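You operate a simulated robot arm through the tools that you are given. There is no shell and no other tool.

The job below is to be done with a simulated robot arm. You get a single attempt, and the scene is never put back.

## Task
Dust got under the film on the panel glass: lift, brush, lay it again.
Fine: peel the film by its red tab and lay it aside first; put the dust brush back; then lay the film inside the rim and press it till it holds. Set down upright: dust brush. What is to be rubbed or washed off counts as gone when no trace of it is left.

The check looks at the end state, three seconds after you hand in, the way a careful person would. Anything else that was tipped, shoved, dropped, spilled or broken makes it a failure.

## Robot
A 7-joint arm with a fingered hand, fixed in place. Base frame: the origin is at the foot of the arm, x ahead of it, y to its left, z up; the work surface is at about z = 800. Lengths are in mm, angles in rad, forces in N, time in s.
With the tool pointing down near the work surface it reaches from about 320 to 720 mm from the base axis. Its first joint turns from -2.897 to 2.897 rad. Payload 4 kg.
The TCP is the grasp point between the finger pads, 26 mm short of the fingertips. In the tool frame z runs along the fingers and y along their closing line. The gripper opens to 148 mm. The gripper's body begins 73 mm behind the TCP. The gripper is a hand of 3 fingers: y runs from the thumb to the fingers, the wrist lies at [0, 0, -239] in the tool frame, and closing takes about 1.5 s.
Orientation is told as [roll, pitch, yaw] about the base's x, y, z axes, in that order, counted from this pose: with the fingers straight down and closing along the base's y, the tool's x points along the base's -x, its y along +y and its z along -z.

## Interface
- The arm moves only by the tool play_rows. Its argument "deltas" is one flat list of numbers, 6 for each row, row after row: the turn, a rotation vector about the tool's x, y, z in rad, then the shift along the tool's x, y, z in mm. In form: [wx, wy, wz, x, y, z, wx, wy, wz, x, y, z, ...]. A call has 1 to 20 rows; each row is the pose to reach, as a shift and turn from the pose commanded when the call began, along the tool's axes at that moment. "hand" is the closure in counts, from 0 (fully open) to 255 (shut), set as the call begins (left out, the last holds). Each row takes 0.2 s and may step no farther than 50 mm and 0.15 rad from the row before; otherwise, or with a gripper value out of range, the whole call is refused. A pose out of reach is approached as far as the arm can. The call stops where the force on the tool passes 40 N (or 10 N more than at its start, if that is more) or the arm is blocked; 0.2 s more then pass. Each finger travels about 72 mm/s and halts on what it meets, pressing with about 30 N; the grip force reading is that of the motor and also rises with nothing between the fingers. The clock runs only during rows and for 0.2 s after the last one: add rows that repeat a pose to give the fingers time. It gives the time, the measured TCP pose, the force on the tool (base axes), the opening and the grip force at its end, in the units of the frame above (readings bear some noise), with the torque about the TCP (base axes, N m) and any sound that the robot's microphone picked up.
- Cameras (640 x 400 px; columns grow to the right, rows downward): "scene" is fixed at [61.4, 655.3, 1428.9]; the picture's right is [-0.80, -0.60, 0.00], its down [-0.42, 0.57, -0.71] and it looks along [0.42, -0.57, -0.70] (base axes); focal length 299 px, centre (320, 200). "wrist" rides on the gripper at [68, -39, -90] in the tool frame; the picture's right is [0.50, 0.87, 0.00], its down [-0.66, 0.38, -0.65] and it looks along [-0.57, 0.33, 0.76] (tool axes); focal length 222 px, centre (320, 200). There is no depth. A picture from a camera that has moved, and an enlarged one, comes with that camera's place and axes in the base frame and with its lens. The place of the scene camera against the robot may be out by one fixed shift of up to 25 mm in any direction.
- camera(camera): a new picture of that camera. It takes no simulated time.
- move_column(by): slides the trunk up (or, below 0, down) by that many mm; the arm rides with it, the base frame stays. It gives what a move gives, with no picture.
- set_fingers(finger1, finger2, thumb_bend): sets how far each is bent, from 0 (flat) to 1 (curled in); at 0.3 the hand is open as for a grip, at 0.7 the pads meet at the TCP. One left out holds its place. A second passes; each finger stops where it meets its share of the squeeze, and holds until it gets a number again. A gripper value or a shape takes the hand back. It gives what a move gives, with no picture; readings hold the bend of each and the force on the fingers (four entries, about 0 where the hand has none), thumb and palm.
- grasp_type(shape): the hand has 3 fingers and takes this shape, open, in about a second: jaw (thumb against the fingers, like two jaws); tri (thumb and two fingers); tip (a fingertip pinch); poke (one finger out to press); point (the index stretched); flat (the hand flat); cup (the hand cupped); fist (a fist). The gripper value then closes the fingers along that shape, each until it touches; the sizes above hold for jaw. It gives what a move gives, with no picture.
- enlarge(camera, box): a new picture of the part [left, top, right, bottom] of that camera's present view, enlarged. It takes no simulated time.
- close_job(): hands the job in; it is judged then, once.

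Places have to be worked out from the pictures, the camera data and where the tool is seen. Open the gripper and draw the arm clear of the work before you hand the job in, unless the task says otherwise.

The tools are called after "Call:" as name(argument=value, ...) on one line, values as JSON. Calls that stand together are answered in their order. play_rows: Moves the arm, as the interface text tells. Its arguments: {"type":"object","properties":{"deltas":{"type":"array"},"hand":{"type":"number"}},"required":["deltas"]} The other tools are called the same way: move_column (by) slides the trunk up or down; grasp_type (shape) gives the hand a shape; set_fingers (finger1, finger2, thumb_bend) moves the fingers one by one; camera (camera) takes a picture; enlarge (camera, box) takes an enlarged picture of a part of a camera's view; close_job () hands the job in.

At the start:

```text
t: 0.0
tcp_pos: [318.4, 348.7, 1164.6]
tool_rot: [0.001, 0.0, -0.001]
ft_force: [-0.1, 0.9, 0.0]
ft_torque: [-0.03, -0.01, -0.02]
finger_gap: 148.1
grasp_force: 0.1
shape: jaw
bend: [0.3, 0.3, 0.3]
finger forces: [0.0, 0.0, 0.0, 0.0, 0.0, 0.1]
trunk travel left (down, up): [-500.0, 90.0]
```

scene: 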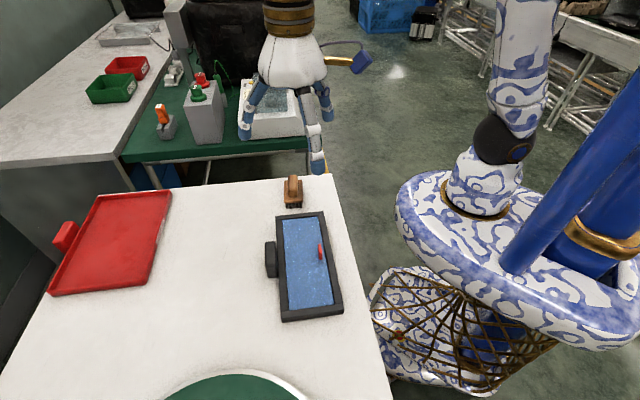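
wrist: 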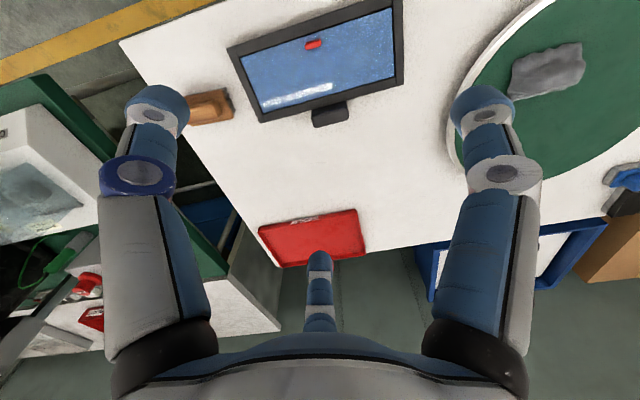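

I start by looking closer at the panel, brush and tray in both cameras before moving anything.

Call:
enlarge(camera="scene", box=[240, 160, 370, 340])

Call:
enlarge(camera="scene", box=[30, 170, 200, 310])

Call:
enlarge(camera="wrist", box=[170, 0, 420, 150])

Call:
camera(camera="wrist")

```text
2.22 times, centred on (305, 250) of scene
camera zoom: at [61.4, 655.3, 1428.9], right [-0.8, -0.6, 0.0], down [-0.42, 0.57, -0.71], along [0.42, -0.57, -0.7], focal length 664 px, centre (353, 89)
```

zoom: 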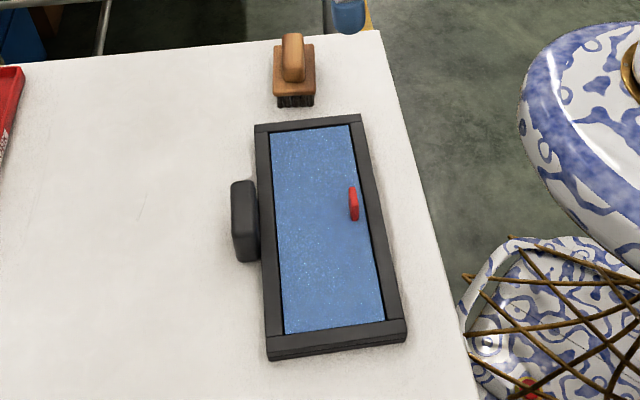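

```text
2.86 times, centred on (115, 240) of scene
camera zoom: at [61.4, 655.3, 1428.9], right [-0.8, -0.6, 0.0], down [-0.42, 0.57, -0.71], along [0.42, -0.57, -0.7], focal length 853 px, centre (906, 86)
```

zoom: 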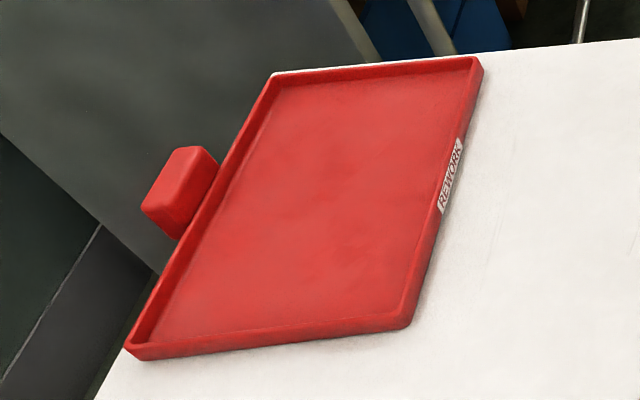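

```text
2.56 times, centred on (295, 75) of wrist
camera zoom: at [251.0, 309.8, 1254.7], right [-0.5, 0.87, 0.0], down [0.66, 0.38, 0.65], along [0.57, 0.33, -0.76], focal length 569 px, centre (384, 520)
```

zoom: 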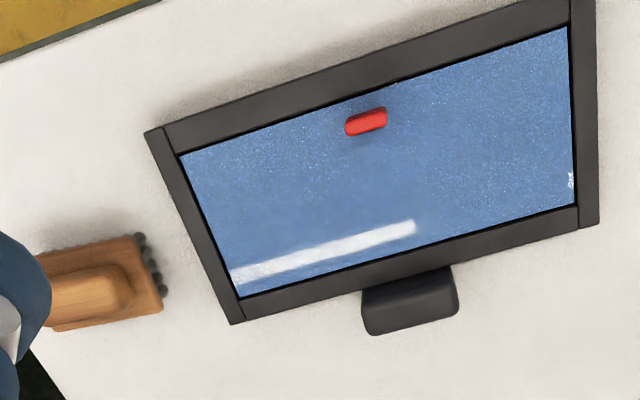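

```text
taken
camera wrist: at [251.0, 309.8, 1254.7], right [-0.5, 0.87, 0.0], down [0.66, 0.38, 0.65], along [0.57, 0.33, -0.76], focal length 222 px, centre (320, 200)
```

wrist: 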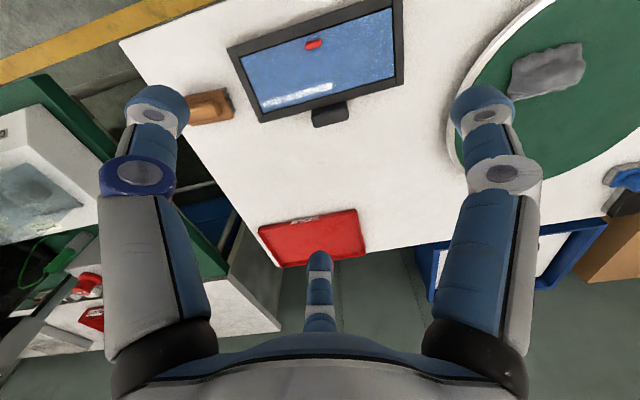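

The film lies roughly at (371,225), (197,402), (264,472), (440,292), with its tab near (295,322), so the panel is turned about 45°. I'll turn the hand by -45° yaw and come down above the tab for a closer look.

Call:
play_rows(deltas=[0, 0, 0.131, 4, -4.5, 25, 0, 0, 0.262, 8, -9, 50, 0, 0, 0.393, 12, -13.5, 75, 0, 0, 0.524, 16, -18, 100, 0, 0, 0.655, 20, -22.5, 125, 0, 0, 0.785, 23.4, -26.7, 164.6], hand=0)

Call:
camera(camera="wrist")

Call:
camera(camera="scene")

```text
t: 1.4
tcp_pos: [296.5, 321.9, 1000.4]
tool_rot: [0.0, 0.002, -0.785]
ft_force: [-0.5, 0.6, 0.6]
ft_torque: [0.0, -0.01, 0.02]
finger_gap: 148.0
grasp_force: 0.1
shape: jaw
bend: [0.3, 0.3, 0.3]
finger forces: [0.1, 0.1, 0.0, 0.1, 0.1, 0.0]
trunk travel left (down, up): [-500.0, 90.0]
```

```text
taken
camera wrist: at [220.6, 341.2, 1090.2], right [0.26, 0.97, 0.0], down [0.73, -0.2, 0.65], along [0.63, -0.17, -0.76], focal length 222 px, centre (320, 200)
```

wrist: 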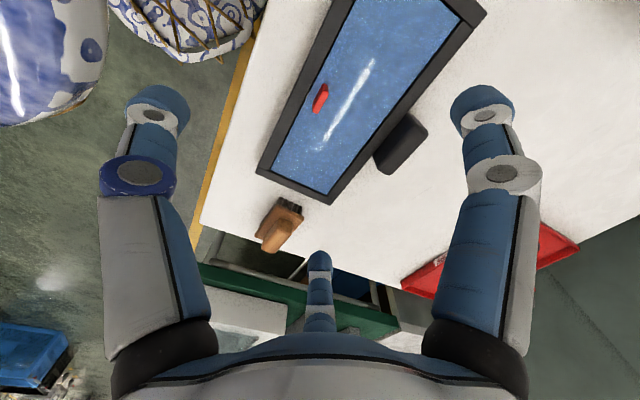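

```text
taken
```

scene: 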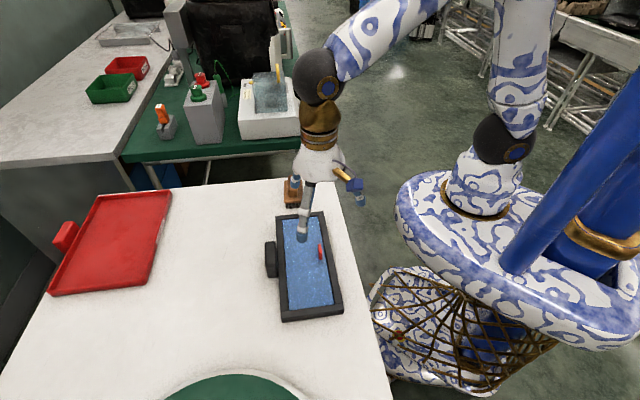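

The panel view is now clear and the hand is turned as intended. I'll try the fingertip pinch shape at this safe height and check how the fingers sit.

Call:
grasp_type(shape="tip")

Call:
camera(camera="wrist")

Call:
enlarge(camera="wrist", box=[220, 0, 500, 260])

```text
t: 2.3
tcp_pos: [296.3, 322.5, 1001.2]
tool_rot: [-0.001, 0.0, -0.786]
ft_force: [0.7, 0.5, 0.8]
ft_torque: [-0.03, 0.0, 0.01]
finger_gap: 147.6
grasp_force: 0.1
shape: tip
bend: [0.3, 0.3, 0.3]
finger forces: [0.1, 0.1, 0.0, 0.0, 0.0, 0.1]
trunk travel left (down, up): [-500.0, 90.0]
```

```text
taken
camera wrist: at [220.6, 341.1, 1090.9], right [0.26, 0.97, 0.0], down [0.73, -0.2, 0.65], along [0.63, -0.17, -0.76], focal length 222 px, centre (320, 200)
```

wrist: 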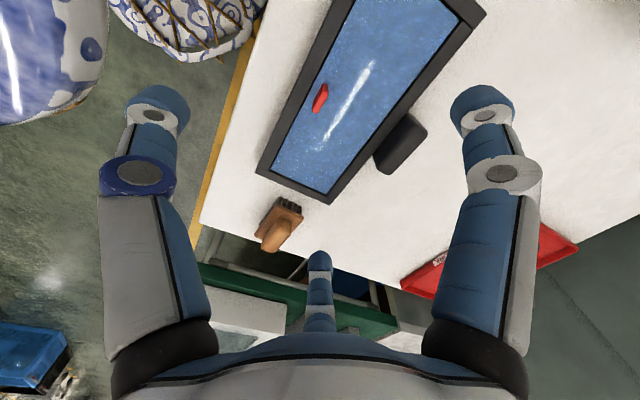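

```text
1.54 times, centred on (360, 130) of wrist
camera zoom: at [220.6, 341.1, 1090.9], right [0.26, 0.97, 0.0], down [0.73, -0.2, 0.65], along [0.63, -0.17, -0.76], focal length 342 px, centre (258, 308)
```

zoom: 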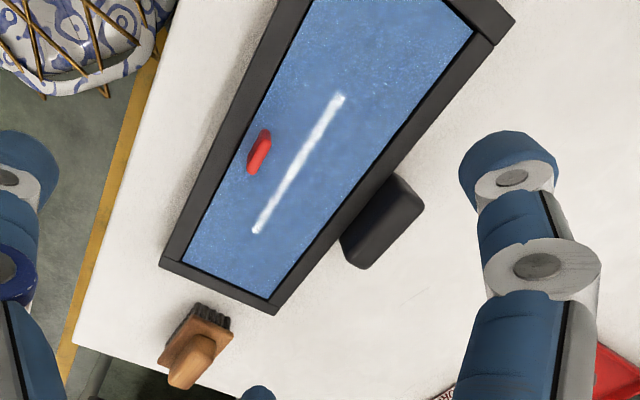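

The tip shape looks the same as the jaw, with fingers about 120° apart. I'll lower over the tab to z≈900 to see its height and how far it is from the rim.

Call:
play_rows(deltas=[0, 0, 0, 0, 0, 40, 0, 0, 0, 0, 0, 80, 0, 0, 0, 0, 0, 100])

Call:
camera(camera="wrist")

Call:
enlarge(camera="wrist", box=[240, 60, 400, 160])

Call:
camera(camera="scene")

```text
t: 3.1
tcp_pos: [294.4, 322.1, 900.6]
tool_rot: [0.0, 0.001, -0.785]
ft_force: [0.3, 0.1, -0.6]
ft_torque: [0.0, -0.01, 0.02]
finger_gap: 148.1
grasp_force: 0.0
shape: tip
bend: [0.3, 0.3, 0.3]
finger forces: [0.1, 0.0, 0.0, 0.0, 0.0, 0.0]
trunk travel left (down, up): [-500.0, 90.0]
```

```text
taken
camera wrist: at [219.5, 342.5, 991.7], right [0.26, 0.97, 0.0], down [0.73, -0.2, 0.65], along [0.63, -0.17, -0.76], focal length 222 px, centre (320, 200)
```

wrist: 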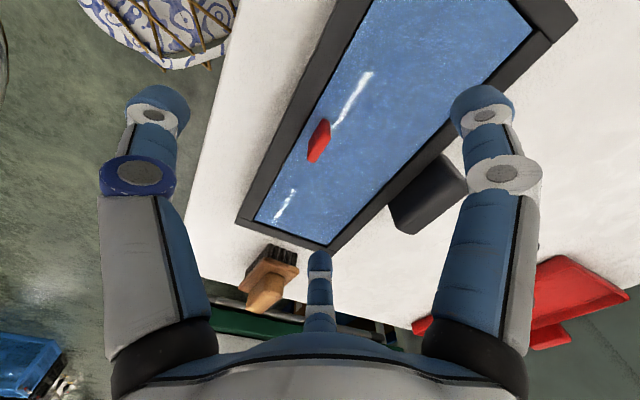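

```text
4.00 times, centred on (320, 110) of wrist
camera zoom: at [219.5, 342.5, 991.7], right [0.26, 0.97, 0.0], down [0.73, -0.2, 0.65], along [0.63, -0.17, -0.76], focal length 888 px, centre (320, 560)
```

zoom: 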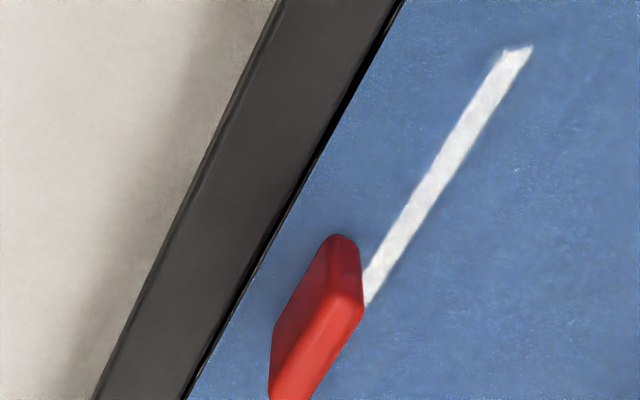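

```text
taken
```

scene: 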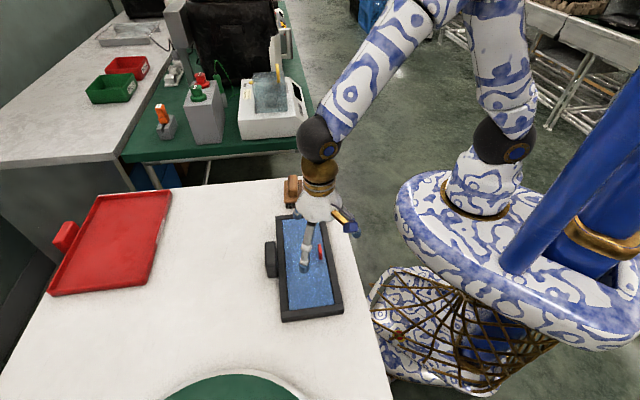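

The tab is a raised red block near the inner edge of the rim. I'll enlarge it and the brush further to measure them.

Call:
enlarge(camera="wrist", box=[272, 90, 368, 190])

Call:
enlarge(camera="wrist", box=[200, 210, 340, 330])

Call:
enlarge(camera="wrist", box=[400, 60, 640, 240])

```text
4.00 times, centred on (320, 140) of wrist
camera zoom: at [219.5, 342.5, 991.7], right [0.26, 0.97, 0.0], down [0.73, -0.2, 0.65], along [0.63, -0.17, -0.76], focal length 888 px, centre (320, 440)
```

zoom: 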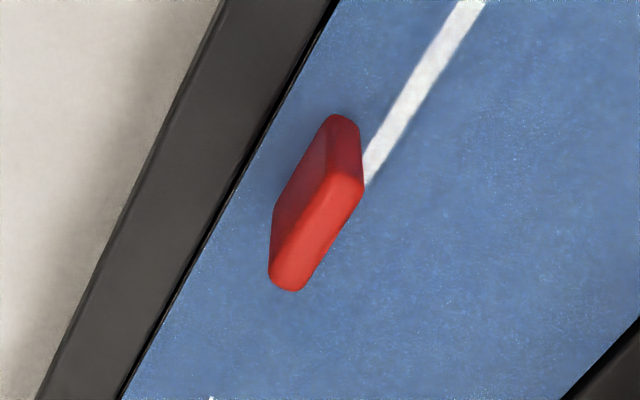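

```text
3.33 times, centred on (270, 270) of wrist
camera zoom: at [219.5, 342.5, 991.7], right [0.26, 0.97, 0.0], down [0.73, -0.2, 0.65], along [0.63, -0.17, -0.76], focal length 740 px, centre (487, -33)
```

zoom: 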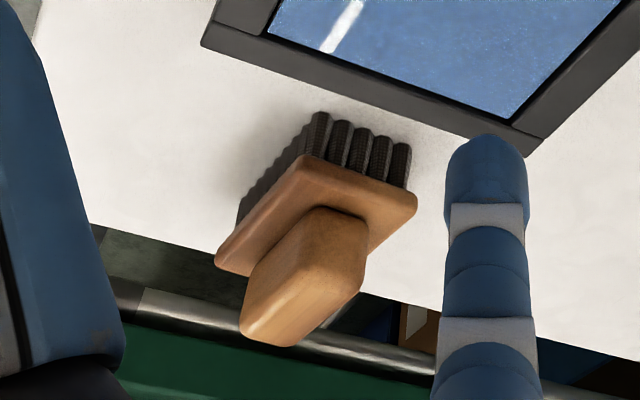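

```text
2.22 times, centred on (520, 150) of wrist
camera zoom: at [219.5, 342.5, 991.7], right [0.26, 0.97, 0.0], down [0.73, -0.2, 0.65], along [0.63, -0.17, -0.76], focal length 494 px, centre (-124, 311)
```

zoom: 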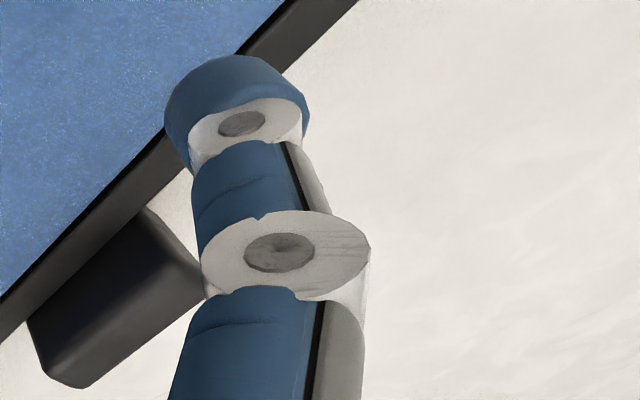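

I estimate the tab at about (291,322), roughly 23 mm long, 8 mm wide and 28 mm tall, with its top near z≈850. I'll go up a little and close the hand in free air to see how the pads meet.

Call:
play_rows(deltas=[0, 0, 0, 0, 0, -40, 0, 0, 0, 0, 0, -60, 0, 0, 0, 0, 0, -60, 0, 0, 0, 0, 0, -60, 0, 0, 0, 0, 0, -60, 0, 0, 0, 0, 0, -60, 0, 0, 0, 0, 0, -60, 0, 0, 0, 0, 0, -60], hand=200)

Call:
camera(camera="wrist")

Call:
enlarge(camera="scene", box=[260, 130, 400, 280])

```text
t: 4.9
tcp_pos: [295.7, 322.1, 960.9]
tool_rot: [-0.001, 0.0, -0.787]
ft_force: [-0.4, 0.9, -0.6]
ft_torque: [0.02, -0.04, 0.0]
finger_gap: 32.3
grasp_force: 0.2
shape: tip
bend: [0.76, 0.76, 0.7]
finger forces: [0.0, 0.0, 0.0, 0.1, 0.0, 0.0]
trunk travel left (down, up): [-500.0, 90.0]
```

```text
taken
camera wrist: at [220.2, 342.1, 1049.8], right [0.26, 0.97, 0.0], down [0.73, -0.2, 0.65], along [0.63, -0.17, -0.76], focal length 222 px, centre (320, 200)
```

wrist: 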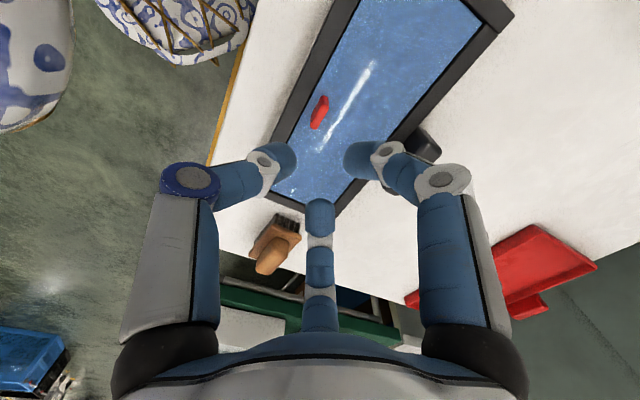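

```text
2.67 times, centred on (330, 205) of scene
camera zoom: at [61.4, 655.3, 1428.9], right [-0.8, -0.6, 0.0], down [-0.42, 0.57, -0.71], along [0.42, -0.57, -0.7], focal length 796 px, centre (293, 187)
```

zoom: 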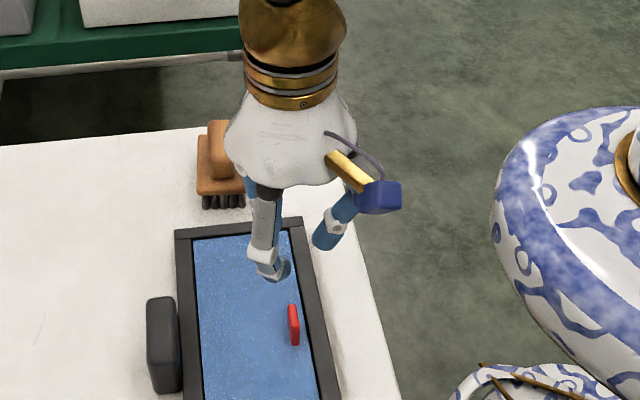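

In the tip shape the three fingers close radially toward the TCP. I'll compare how the jaw shape closes, still in free air.

Call:
grasp_type(shape="jaw")

Call:
play_rows(deltas=[0, 0, 0, 0, 0, 0, 0, 0, 0, 0, 0, 0, 0, 0, 0, 0, 0, 0, 0, 0, 0, 0, 0, 0, 0, 0, 0, 0, 0, 0, 0, 0, 0, 0, 0, 0, 0, 0, 0, 0, 0, 0, 0, 0, 0, 0, 0, 0], hand=230)

Call:
camera(camera="wrist")

```text
t: 5.8
tcp_pos: [295.0, 321.5, 959.9]
tool_rot: [0.0, 0.0, -0.786]
ft_force: [0.5, -0.5, -0.1]
ft_torque: [-0.01, -0.01, 0.03]
finger_gap: 147.7
grasp_force: 0.0
shape: jaw
bend: [0.3, 0.3, 0.3]
finger forces: [0.1, 0.0, 0.0, 0.0, 0.1, 0.0]
trunk travel left (down, up): [-500.0, 90.0]
```

```text
t: 7.6
tcp_pos: [296.3, 322.0, 960.0]
tool_rot: [0.0, -0.001, -0.787]
ft_force: [-0.5, 0.0, 0.7]
ft_torque: [0.06, 0.01, 0.0]
finger_gap: 15.1
grasp_force: 0.0
shape: jaw
bend: [0.73, 0.73, 0.7]
finger forces: [0.0, 0.0, 0.1, 0.1, 0.0, 0.1]
trunk travel left (down, up): [-500.0, 90.0]
```

```text
taken
camera wrist: at [220.2, 342.1, 1049.8], right [0.26, 0.97, 0.0], down [0.73, -0.2, 0.65], along [0.63, -0.17, -0.76], focal length 222 px, centre (320, 200)
```

wrist: 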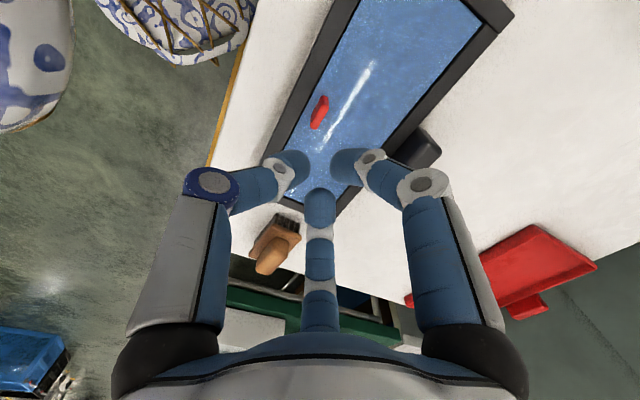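

Jaw closes radially too. I'll open, come down to about z=862 centred over the tab with the fingertips still above the rim, and look again before closing.

Call:
play_rows(deltas=[0, 0, 0, 0, 0, 0, 0, 0, 0, 0, 0, 0, 0, 0, 0, 0, 0, 0, 0, 0, 0, 3.6, -2.9, 30, 0, 0, 0, 3.6, -2.9, 60, 0, 0, 0, 3.6, -2.9, 80, 0, 0, 0, 3.6, -2.9, 90, 0, 0, 0, 3.6, -2.9, 98], hand=0)

Call:
camera(camera="wrist")

Call:
enlarge(camera="wrist", box=[240, 100, 400, 240])

Call:
enlarge(camera="scene", box=[260, 190, 380, 290])

```text
t: 9.4
tcp_pos: [290.7, 322.9, 862.1]
tool_rot: [-0.002, -0.001, -0.786]
ft_force: [0.3, -0.6, -1.0]
ft_torque: [0.0, 0.0, 0.04]
finger_gap: 147.8
grasp_force: 0.0
shape: jaw
bend: [0.3, 0.3, 0.3]
finger forces: [0.0, 0.0, 0.0, 0.0, 0.0, 0.0]
trunk travel left (down, up): [-500.0, 90.0]
```

```text
taken
camera wrist: at [214.6, 342.3, 952.0], right [0.26, 0.97, 0.0], down [0.73, -0.2, 0.65], along [0.63, -0.17, -0.76], focal length 222 px, centre (320, 200)
```

wrist: 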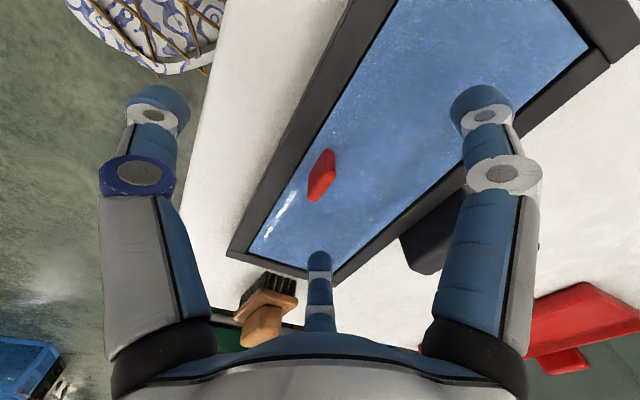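

```text
2.86 times, centred on (320, 170) of wrist
camera zoom: at [214.6, 342.3, 952.0], right [0.26, 0.97, 0.0], down [0.73, -0.2, 0.65], along [0.63, -0.17, -0.76], focal length 635 px, centre (320, 286)
```

zoom: 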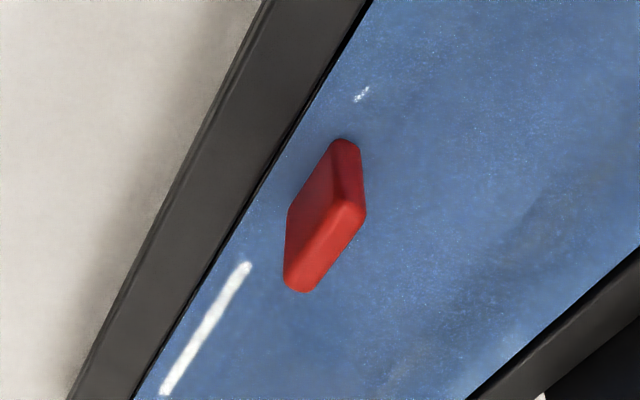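

```text
4.00 times, centred on (320, 240) of scene
camera zoom: at [61.4, 655.3, 1428.9], right [-0.8, -0.6, 0.0], down [-0.42, 0.57, -0.71], along [0.42, -0.57, -0.7], focal length 1195 px, centre (320, 40)
```

zoom: 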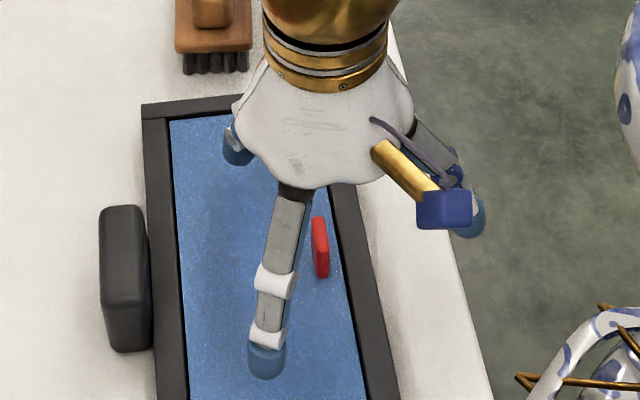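

The tab sits almost centred under the TCP, offset about 1.5 mm in tool y, with its top near z≈848 and the film near z≈822. I'll come down to z≈857 and close on it, giving the fingers time.

Call:
play_rows(deltas=[0, 0, 0, 0, 1.5, 3, 0, 0, 0, 0, 1.5, 5, 0, 0, 0, 0, 1.5, 5, 0, 0, 0, 0, 1.5, 5])

Call:
play_rows(deltas=[0, 0, 0, 0, 0, 0, 0, 0, 0, 0, 0, 0, 0, 0, 0, 0, 0, 0, 0, 0, 0, 0, 0, 0, 0, 0, 0, 0, 0, 0, 0, 0, 0, 0, 0, 0, 0, 0, 0, 0, 0, 0, 0, 0, 0, 0, 0, 0, 0, 0, 0, 0, 0, 0, 0, 0, 0, 0, 0, 0], hand=255)

Call:
camera(camera="wrist")

Call:
enlarge(camera="wrist", box=[240, 100, 400, 240])

```text
t: 10.4
tcp_pos: [292.1, 322.4, 857.1]
tool_rot: [0.001, 0.0, -0.784]
ft_force: [0.9, -0.5, 1.2]
ft_torque: [-0.01, 0.02, -0.01]
finger_gap: 147.9
grasp_force: 0.1
shape: jaw
bend: [0.3, 0.3, 0.3]
finger forces: [0.1, 0.1, 0.1, 0.0, 0.0, 0.0]
trunk travel left (down, up): [-500.0, 90.0]
```

```text
t: 12.6
tcp_pos: [290.9, 322.3, 857.2]
tool_rot: [-0.001, 0.0, -0.784]
ft_force: [-1.1, 0.3, -0.1]
ft_torque: [0.02, 0.05, -0.05]
finger_gap: 7.6
grasp_force: 30.5
shape: jaw
bend: [0.74, 0.76, 0.7]
finger forces: [22.2, 17.8, 0.0, 0.0, 30.6, 0.1]
trunk travel left (down, up): [-500.0, 90.0]
heard: snap
```

```text
taken
camera wrist: at [215.8, 343.2, 947.1], right [0.26, 0.97, 0.0], down [0.73, -0.2, 0.65], along [0.63, -0.17, -0.76], focal length 222 px, centre (320, 200)
```

wrist: 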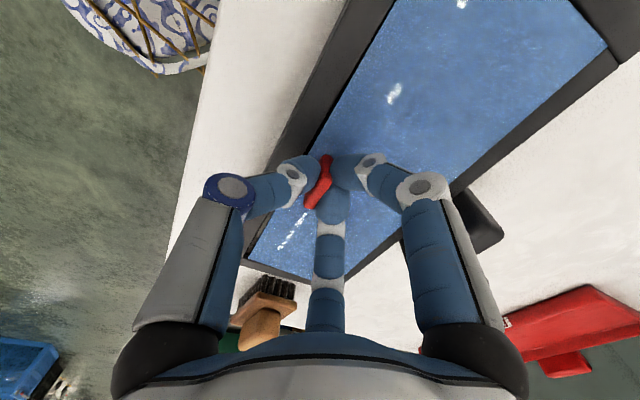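

```text
2.86 times, centred on (320, 170) of wrist
camera zoom: at [215.8, 343.2, 947.1], right [0.26, 0.97, 0.0], down [0.73, -0.2, 0.65], along [0.63, -0.17, -0.76], focal length 635 px, centre (320, 286)
```

zoom: 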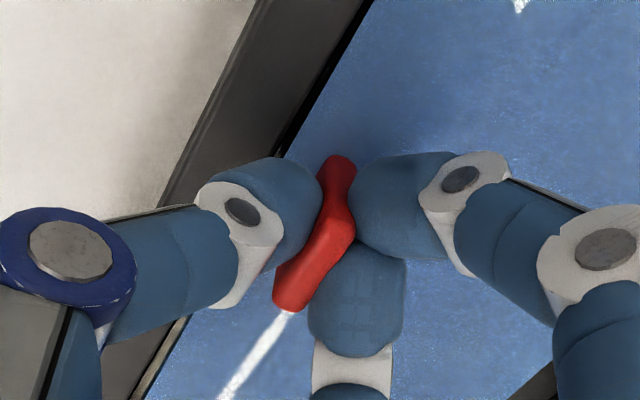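

The grip on the tab is firm: the gap is 7.6 mm and all three fingers are loaded. A snap was heard, perhaps the adhesive letting go, so I'll lift slowly and watch the force.

Call:
play_rows(deltas=[0, 0, 0, 0, 0, -2, 0, 0, 0, 0, 0, -4, 0, 0, 0, 0, 0, -6, 0, 0, 0, 0, 0, -8, 0, 0, 0, 0, 0, -11, 0, 0, 0, 0, 0, -14, 0, 0, 0, 0, 0, -17, 0, 0, 0, 0, 0, -20])

Call:
camera(camera="wrist")

Call:
enlarge(camera="scene", box=[240, 180, 400, 340])

```text
t: 14.4
tcp_pos: [292.8, 323.7, 877.4]
tool_rot: [0.002, -0.001, -0.785]
ft_force: [-0.9, -0.2, -0.2]
ft_torque: [-0.04, 0.05, -0.03]
finger_gap: 6.7
grasp_force: 29.9
shape: jaw
bend: [0.74, 0.76, 0.7]
finger forces: [26.2, 19.0, 0.0, 0.0, 32.6, 0.0]
trunk travel left (down, up): [-500.0, 90.0]
```

```text
taken
camera wrist: at [216.5, 343.8, 967.2], right [0.26, 0.97, 0.0], down [0.73, -0.2, 0.65], along [0.63, -0.17, -0.76], focal length 222 px, centre (320, 200)
```

wrist: 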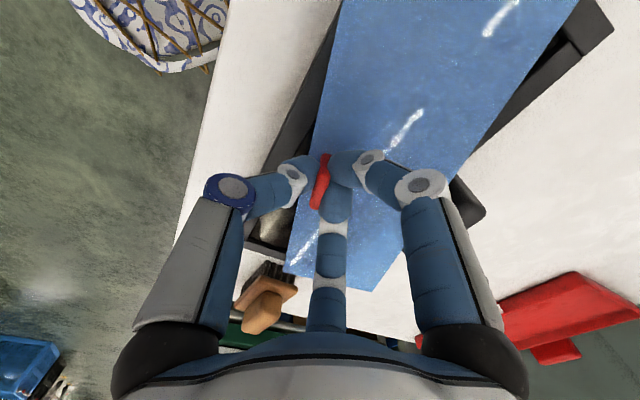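

```text
2.50 times, centred on (320, 260) of scene
camera zoom: at [61.4, 655.3, 1428.9], right [-0.8, -0.6, 0.0], down [-0.42, 0.57, -0.71], along [0.42, -0.57, -0.7], focal length 747 px, centre (320, 50)
```

zoom: 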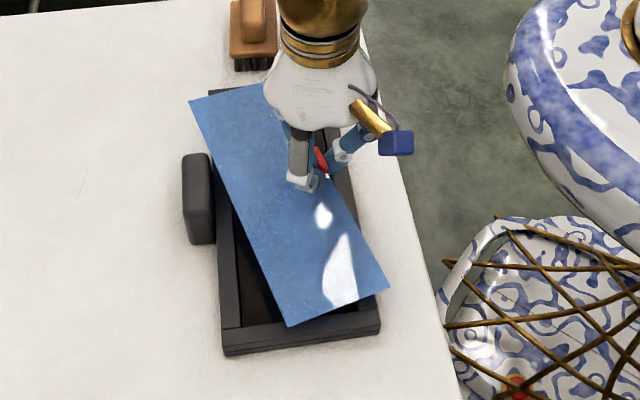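

The film came off as one stiff sheet and turned about 20° in the grip. I'll lift it straight up well clear, then check its attitude.

Call:
play_rows(deltas=[0, 0, 0, 0, 0, -8, 0, 0, 0, 0, 0, -18, 0, 0, 0, 0, 0, -30, 0, 0, 0, 0, 0, -44, 0, 0, 0, 0, 0, -58, 0, 0, 0, 0, 0, -72, 0, 0, 0, 0, 0, -82, 0, 0, 0, 0, 0, -90])

Call:
camera(camera="wrist")

Call:
camera(camera="scene")

Call:
enlarge(camera="scene", box=[220, 130, 420, 340])

```text
t: 16.2
tcp_pos: [291.7, 322.8, 968.3]
tool_rot: [-0.001, 0.0, -0.786]
ft_force: [-0.8, -0.2, -0.5]
ft_torque: [0.01, -0.03, 0.02]
finger_gap: 6.5
grasp_force: 29.7
shape: jaw
bend: [0.74, 0.77, 0.7]
finger forces: [32.3, 20.9, 0.0, 0.1, 34.2, 0.1]
trunk travel left (down, up): [-500.0, 90.0]
```

```text
taken
camera wrist: at [215.5, 343.0, 1057.7], right [0.26, 0.97, 0.0], down [0.73, -0.2, 0.65], along [0.63, -0.17, -0.76], focal length 222 px, centre (320, 200)
```

wrist: 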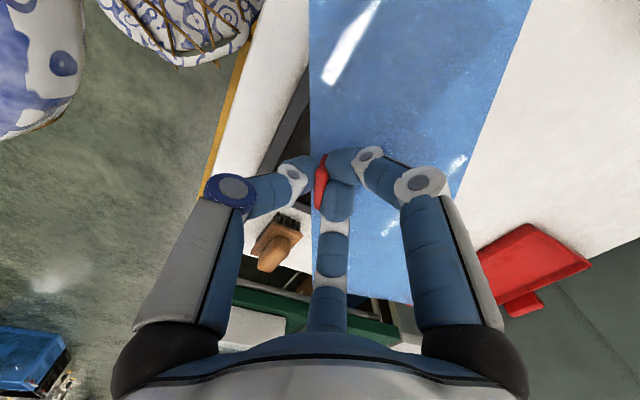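

```text
taken
```

scene: 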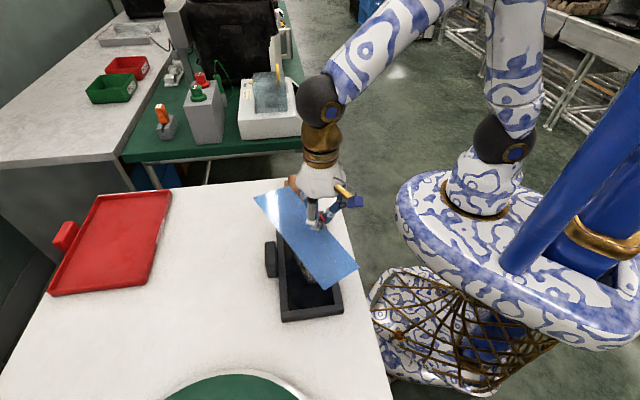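

```text
1.90 times, centred on (320, 235) of scene
camera zoom: at [61.4, 655.3, 1428.9], right [-0.8, -0.6, 0.0], down [-0.42, 0.57, -0.71], along [0.42, -0.57, -0.7], focal length 569 px, centre (320, 133)
```

zoom: 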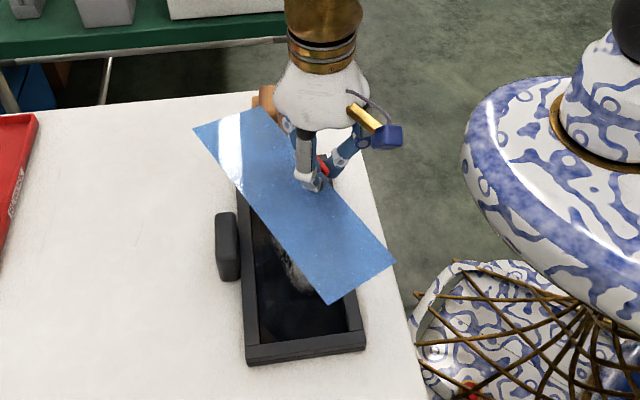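

The film keeps creeping round in the grip (about 30° now), so I'll lay it down promptly. I'll carry it over the free white area beyond the panel, near (438,467), turning the hand a further -30° so the sheet ends up parallel to the panel.

Call:
play_rows(deltas=[0, 0, 0.07, 0, 20, 0, 0, 0, 0.15, 0, 50, 0, 0, 0, 0.23, 0, 85, 0, 0, 0, 0.32, -1, 120, 0, 0, 0, 0.4, -1, 155, 0, 0, 0, 0.47, -2, 185, 0, 0, 0, 0.524, -2, 205, 0])

Call:
camera(camera="wrist")

Call:
camera(camera="scene")

```text
t: 17.8
tcp_pos: [436.6, 469.4, 965.7]
tool_rot: [-0.002, -0.001, -1.311]
ft_force: [0.0, -0.3, -0.1]
ft_torque: [0.01, -0.05, 0.02]
finger_gap: 6.2
grasp_force: 30.1
shape: jaw
bend: [0.74, 0.77, 0.7]
finger forces: [34.0, 23.0, 0.0, 0.0, 33.4, 0.0]
trunk travel left (down, up): [-500.0, 90.0]
```

```text
taken
camera wrist: at [381.8, 524.2, 1055.5], right [0.71, 0.71, 0.0], down [0.53, -0.54, 0.65], along [0.46, -0.46, -0.76], focal length 222 px, centre (320, 200)
```

wrist: 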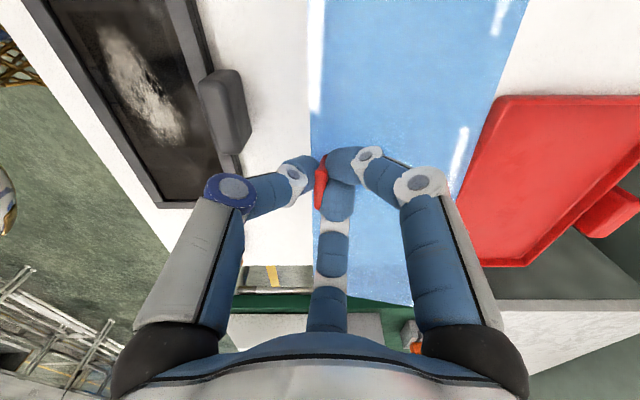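

```text
taken
```

scene: 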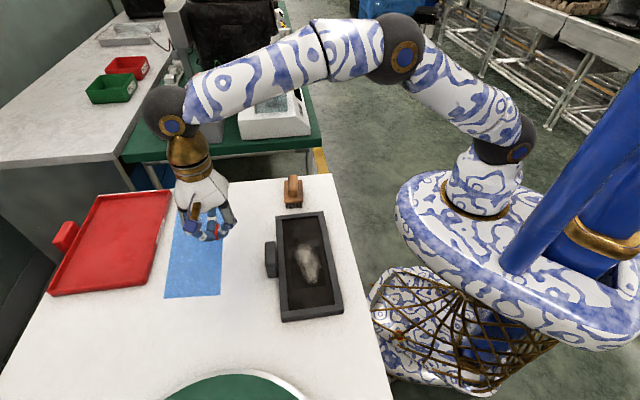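

The dust patch on the bare glass is now visible, and the film hangs level above free table between the panel and the red tray. I'll lower it toward the table, stopping a little above it.

Call:
play_rows(deltas=[0, 0, 0, 0, 0, 20, 0, 0, 0, 0, 0, 45, 0, 0, 0, 0, 0, 70, 0, 0, 0, 0, 0, 92, 0, 0, 0, 0, 0, 108, 0, 0, 0, 0, 0, 118])

Call:
enlarge(camera="scene", box=[130, 160, 290, 310])

Call:
camera(camera="wrist")

```text
t: 19.2
tcp_pos: [438.3, 467.0, 847.2]
tool_rot: [-0.001, 0.0, -1.309]
ft_force: [1.7, -1.2, 2.7]
ft_torque: [0.16, 0.14, -0.02]
finger_gap: 6.0
grasp_force: 30.3
shape: jaw
bend: [0.74, 0.77, 0.7]
finger forces: [36.4, 19.9, 0.0, 0.0, 34.2, 0.0]
trunk travel left (down, up): [-500.0, 90.0]
```

```text
2.67 times, centred on (210, 235) of scene
camera zoom: at [61.4, 655.3, 1428.9], right [-0.8, -0.6, 0.0], down [-0.42, 0.57, -0.71], along [0.42, -0.57, -0.7], focal length 796 px, centre (613, 107)
```

zoom: 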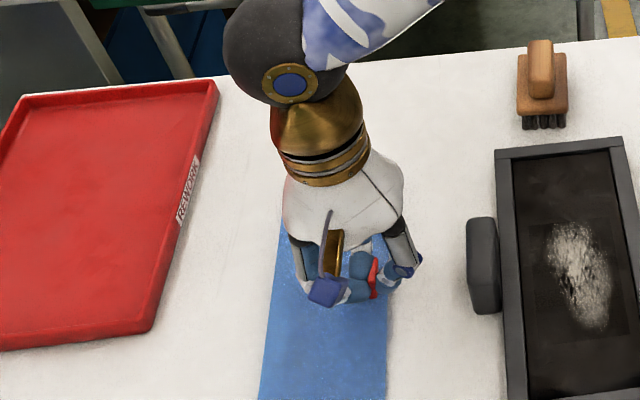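

```text
taken
camera wrist: at [382.3, 522.5, 937.6], right [0.71, 0.71, 0.0], down [0.53, -0.54, 0.65], along [0.46, -0.46, -0.76], focal length 222 px, centre (320, 200)
```

wrist: 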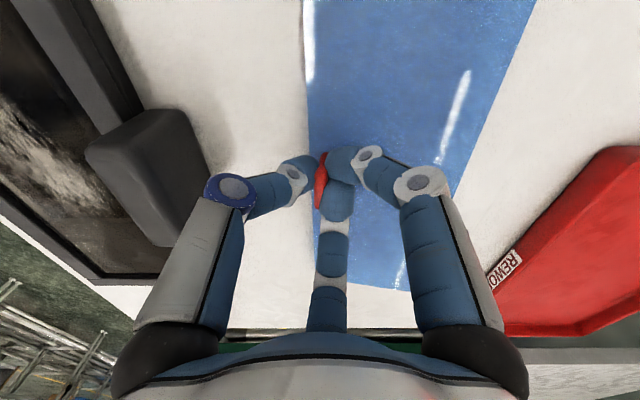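

A slight contact force (2.7 N) shows an edge of the film starting to touch the table. I'll go down a few more millimetres gently.

Call:
play_rows(deltas=[0, 0, 0, 0, 0, 1.5, 0, 0, 0, 0, 0, 3, 0, 0, 0, 0, 0, 4])

Call:
enlarge(camera="wrist", box=[240, 100, 480, 300])

```text
t: 20.0
tcp_pos: [437.6, 468.1, 844.5]
tool_rot: [0.0, 0.0, -1.31]
ft_force: [0.3, 0.2, 2.6]
ft_torque: [0.15, 0.18, -0.01]
finger_gap: 6.5
grasp_force: 29.8
shape: jaw
bend: [0.74, 0.77, 0.7]
finger forces: [36.5, 19.2, 0.0, 0.0, 34.2, 0.0]
trunk travel left (down, up): [-500.0, 90.0]
```

```text
2.00 times, centred on (360, 200) of wrist
camera zoom: at [382.7, 522.4, 934.6], right [0.71, 0.71, 0.0], down [0.54, -0.54, 0.65], along [0.46, -0.46, -0.76], focal length 444 px, centre (240, 200)
```

zoom: 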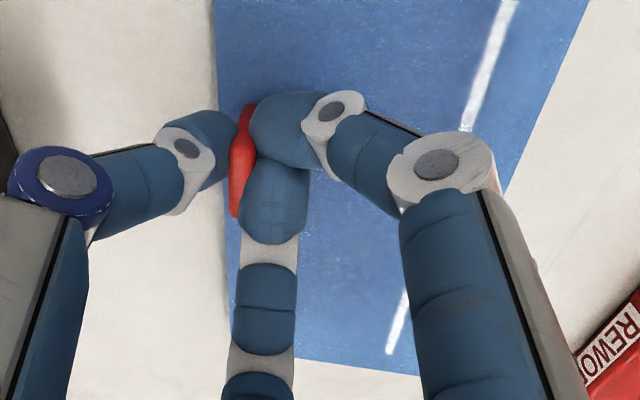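

The torque puts the contact at the film's far +s end, so the sheet is slightly tilted. I'll keep lowering gently so that it levels out against the table.

Call:
play_rows(deltas=[0, 0, 0, 0, 0, 1.5, 0, 0, 0, 0, 0, 3, 0, 0, 0, 0, 0, 4])

Call:
play_rows(deltas=[0, 0, 0, 0, 0, 1, 0, 0, 0, 0, 0, 2, 0, 0, 0, 0, 0, 3])

Call:
camera(camera="wrist")

```text
t: 20.8
tcp_pos: [438.3, 466.6, 841.8]
tool_rot: [0.0, 0.001, -1.307]
ft_force: [0.1, -0.5, 3.0]
ft_torque: [0.17, 0.15, -0.02]
finger_gap: 6.0
grasp_force: 30.3
shape: jaw
bend: [0.74, 0.77, 0.7]
finger forces: [37.0, 19.2, 0.1, 0.0, 34.0, 0.0]
trunk travel left (down, up): [-500.0, 90.0]
```

```text
t: 21.6
tcp_pos: [438.5, 466.9, 839.1]
tool_rot: [0.0, -0.002, -1.309]
ft_force: [1.4, -0.9, 4.6]
ft_torque: [0.17, 0.16, -0.03]
finger_gap: 6.3
grasp_force: 30.2
shape: jaw
bend: [0.74, 0.77, 0.7]
finger forces: [37.5, 19.4, 0.1, 0.0, 34.3, 0.1]
trunk travel left (down, up): [-500.0, 90.0]
```

```text
taken
camera wrist: at [382.8, 522.3, 928.8], right [0.71, 0.71, 0.0], down [0.53, -0.54, 0.65], along [0.46, -0.46, -0.76], focal length 222 px, centre (320, 200)
```

wrist: 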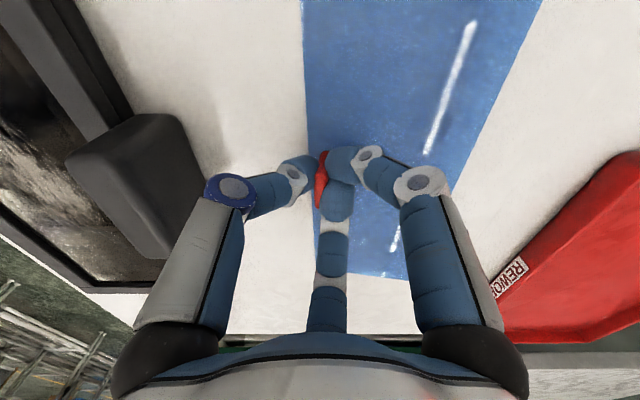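

The force rises only slowly (4.6 N) as the sheet levels. Another 3 mm should bring it flat.

Call:
play_rows(deltas=[0, 0, 0, 0, 0, 1, 0, 0, 0, 0, 0, 2, 0, 0, 0, 0, 0, 3])

Call:
enlarge(camera="wrist", box=[240, 100, 480, 300])

Call:
enlarge(camera="scene", box=[130, 160, 290, 310])

```text
t: 22.4
tcp_pos: [438.7, 467.8, 836.1]
tool_rot: [0.003, 0.003, -1.309]
ft_force: [5.6, 4.5, 22.4]
ft_torque: [0.28, 0.13, -0.05]
finger_gap: 6.4
grasp_force: 29.8
shape: jaw
bend: [0.74, 0.77, 0.71]
finger forces: [43.1, 27.2, 0.0, 0.0, 34.3, 0.1]
trunk travel left (down, up): [-500.0, 90.0]
```

```text
2.00 times, centred on (360, 200) of wrist
camera zoom: at [382.4, 522.2, 927.2], right [0.71, 0.71, 0.0], down [0.53, -0.54, 0.65], along [0.46, -0.46, -0.76], focal length 444 px, centre (240, 200)
```

zoom: 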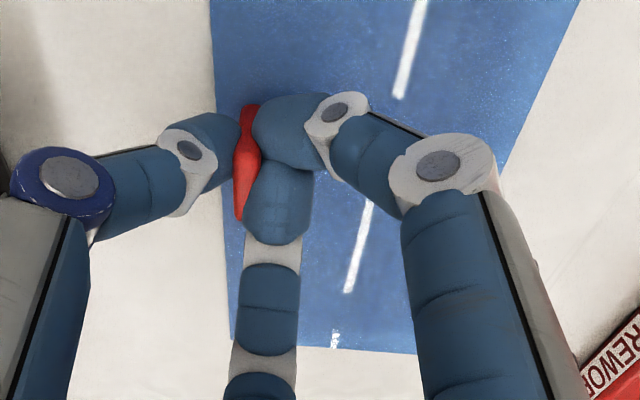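

```text
2.67 times, centred on (210, 235) of scene
camera zoom: at [61.4, 655.3, 1428.9], right [-0.8, -0.6, 0.0], down [-0.42, 0.57, -0.71], along [0.42, -0.57, -0.7], focal length 796 px, centre (613, 107)
```

zoom: 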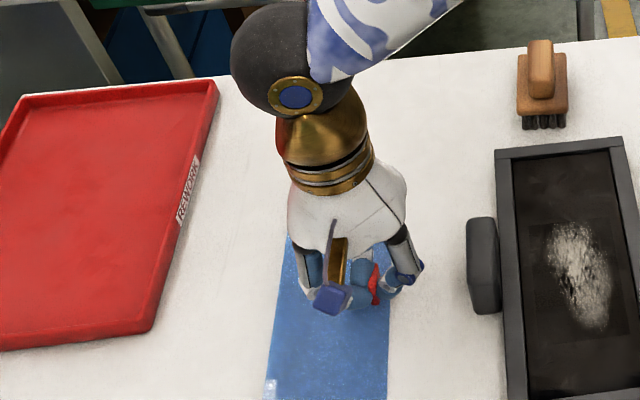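

At 22 N the film is flat on the table, so the film sits about 36 mm below the TCP. I'll relieve the force, open partly to stay clear of the panel's side block, and lift straight off the tab.

Call:
play_rows(deltas=[0, 0, 0, 0, 0, -1.5, 0, 0, 0, 0, 0, -1.5])

Call:
play_rows(deltas=[0, 0, 0, 0, 0, 0, 0, 0, 0, 0, 0, 0, 0, 0, 0, 0, 0, 0, 0, 0, 0, 0, 0, 0], hand=180)

Call:
enlarge(camera="wrist", box=[240, 100, 480, 300])

```text
t: 23.0
tcp_pos: [438.6, 467.6, 837.7]
tool_rot: [0.001, 0.002, -1.309]
ft_force: [4.9, 5.9, 19.8]
ft_torque: [0.31, 0.14, -0.03]
finger_gap: 6.3
grasp_force: 29.9
shape: jaw
bend: [0.74, 0.77, 0.71]
finger forces: [43.2, 26.1, 0.1, 0.1, 32.9, 0.0]
trunk travel left (down, up): [-500.0, 90.0]
```

```text
t: 24.0
tcp_pos: [439.6, 465.8, 835.8]
tool_rot: [0.001, 0.0, -1.308]
ft_force: [-0.1, -0.4, 0.5]
ft_torque: [-0.03, 0.01, 0.01]
finger_gap: 43.3
grasp_force: 0.0
shape: jaw
bend: [0.77, 0.77, 0.7]
finger forces: [0.1, 0.0, 0.0, 0.0, 0.1, 0.0]
trunk travel left (down, up): [-500.0, 90.0]
```

```text
2.00 times, centred on (360, 200) of wrist
camera zoom: at [382.8, 522.0, 926.1], right [0.71, 0.71, 0.0], down [0.54, -0.53, 0.65], along [0.46, -0.46, -0.76], focal length 444 px, centre (240, 200)
```

zoom: 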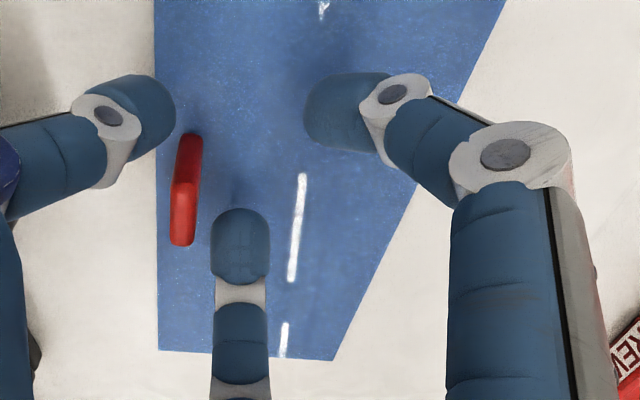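

The hand let go cleanly and the film lies flat, with the tab now slightly toward the thumb side. I'll lift straight up.

Call:
play_rows(deltas=[0, 0, 0, 0, 0, -10, 0, 0, 0, 0, 0, -25, 0, 0, 0, 0, 0, -50, 0, 0, 0, 0, 0, -85, 0, 0, 0, 0, 0, -120, 0, 0, 0, 0, 0, -150])

Call:
camera(camera="wrist")

Call:
camera(camera="scene")

```text
t: 25.4
tcp_pos: [436.3, 467.5, 985.9]
tool_rot: [-0.002, -0.001, -1.31]
ft_force: [-0.3, -0.1, 0.2]
ft_torque: [0.02, 0.0, 0.0]
finger_gap: 43.1
grasp_force: 0.1
shape: jaw
bend: [0.77, 0.77, 0.7]
finger forces: [0.0, 0.0, 0.0, 0.1, 0.1, 0.0]
trunk travel left (down, up): [-500.0, 90.0]
```

```text
taken
camera wrist: at [380.8, 522.9, 1076.0], right [0.71, 0.71, 0.0], down [0.54, -0.54, 0.65], along [0.46, -0.46, -0.76], focal length 222 px, centre (320, 200)
```

wrist: 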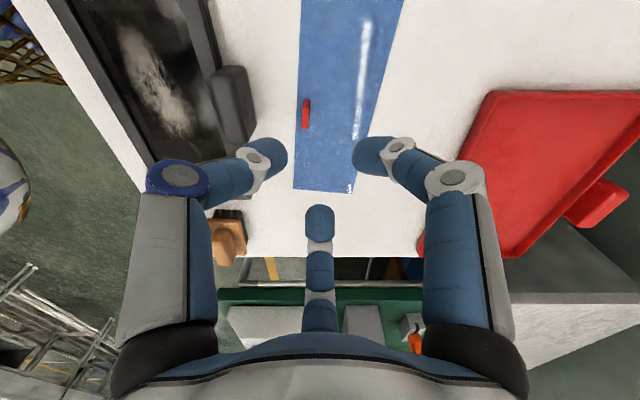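

```text
taken
```

scene: 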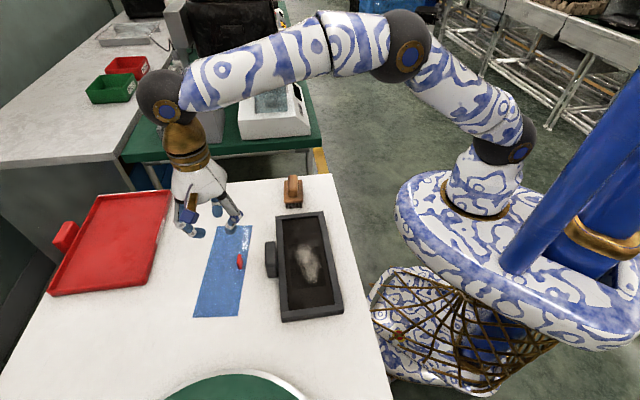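

The film lies flat and clear on the bench. Next is the brush near (480,196): I'll move above it with yaw +45°, so two fingers will close on the handle's long sides and the thumb on its end, and look straight at it.

Call:
play_rows(deltas=[0, 0, -0.1496, -19.5, -2, 0, 0, 0, -0.2991, -39, -4, 0, 0, 0, -0.4487, -58.5, -6, 0, 0, 0, -0.5983, -78, -8, 0, 0, 0, -0.7479, -97.6, -10, 0, 0, 0, -0.8974, -117, -12, 0, 0, 0, -1.047, -136.6, -14, 0, 0, 0, -1.1966, -156, -16, 0, 0, 0, -1.3461, -175.6, -18, 0, 0, 0, -1.4957, -195, -20, 0, 0, 0, -1.6453, -214.6, -22, 0, 0, 0, -1.7949, -234, -24, 0, 0, 0, -1.9444, -253.6, -26, 0, 0, 0, -2.094, -273.2, -27.7, 0], hand=0)

Call:
camera(camera="wrist")

Call:
camera(camera="scene")

```text
t: 28.4
tcp_pos: [481.8, 194.8, 986.2]
tool_rot: [0.001, -0.001, 0.787]
ft_force: [0.6, 0.1, 0.1]
ft_torque: [-0.01, 0.01, -0.01]
finger_gap: 147.9
grasp_force: 0.1
shape: jaw
bend: [0.3, 0.3, 0.3]
finger forces: [0.0, 0.0, 0.1, 0.1, 0.0, 0.1]
trunk travel left (down, up): [-500.0, 90.0]
```

```text
taken
camera wrist: at [460.9, 119.9, 1076.6], right [-0.97, 0.26, 0.0], down [0.19, 0.73, 0.65], along [0.17, 0.63, -0.76], focal length 222 px, centre (320, 200)
```

wrist: 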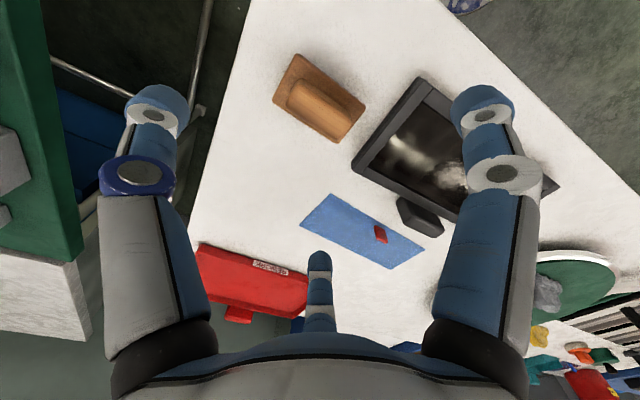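

```text
taken
```

scene: 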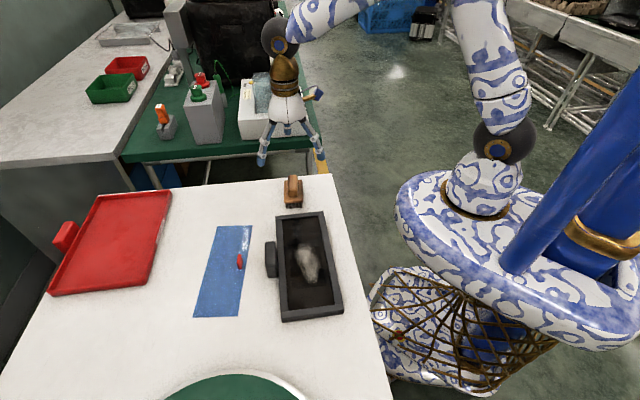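

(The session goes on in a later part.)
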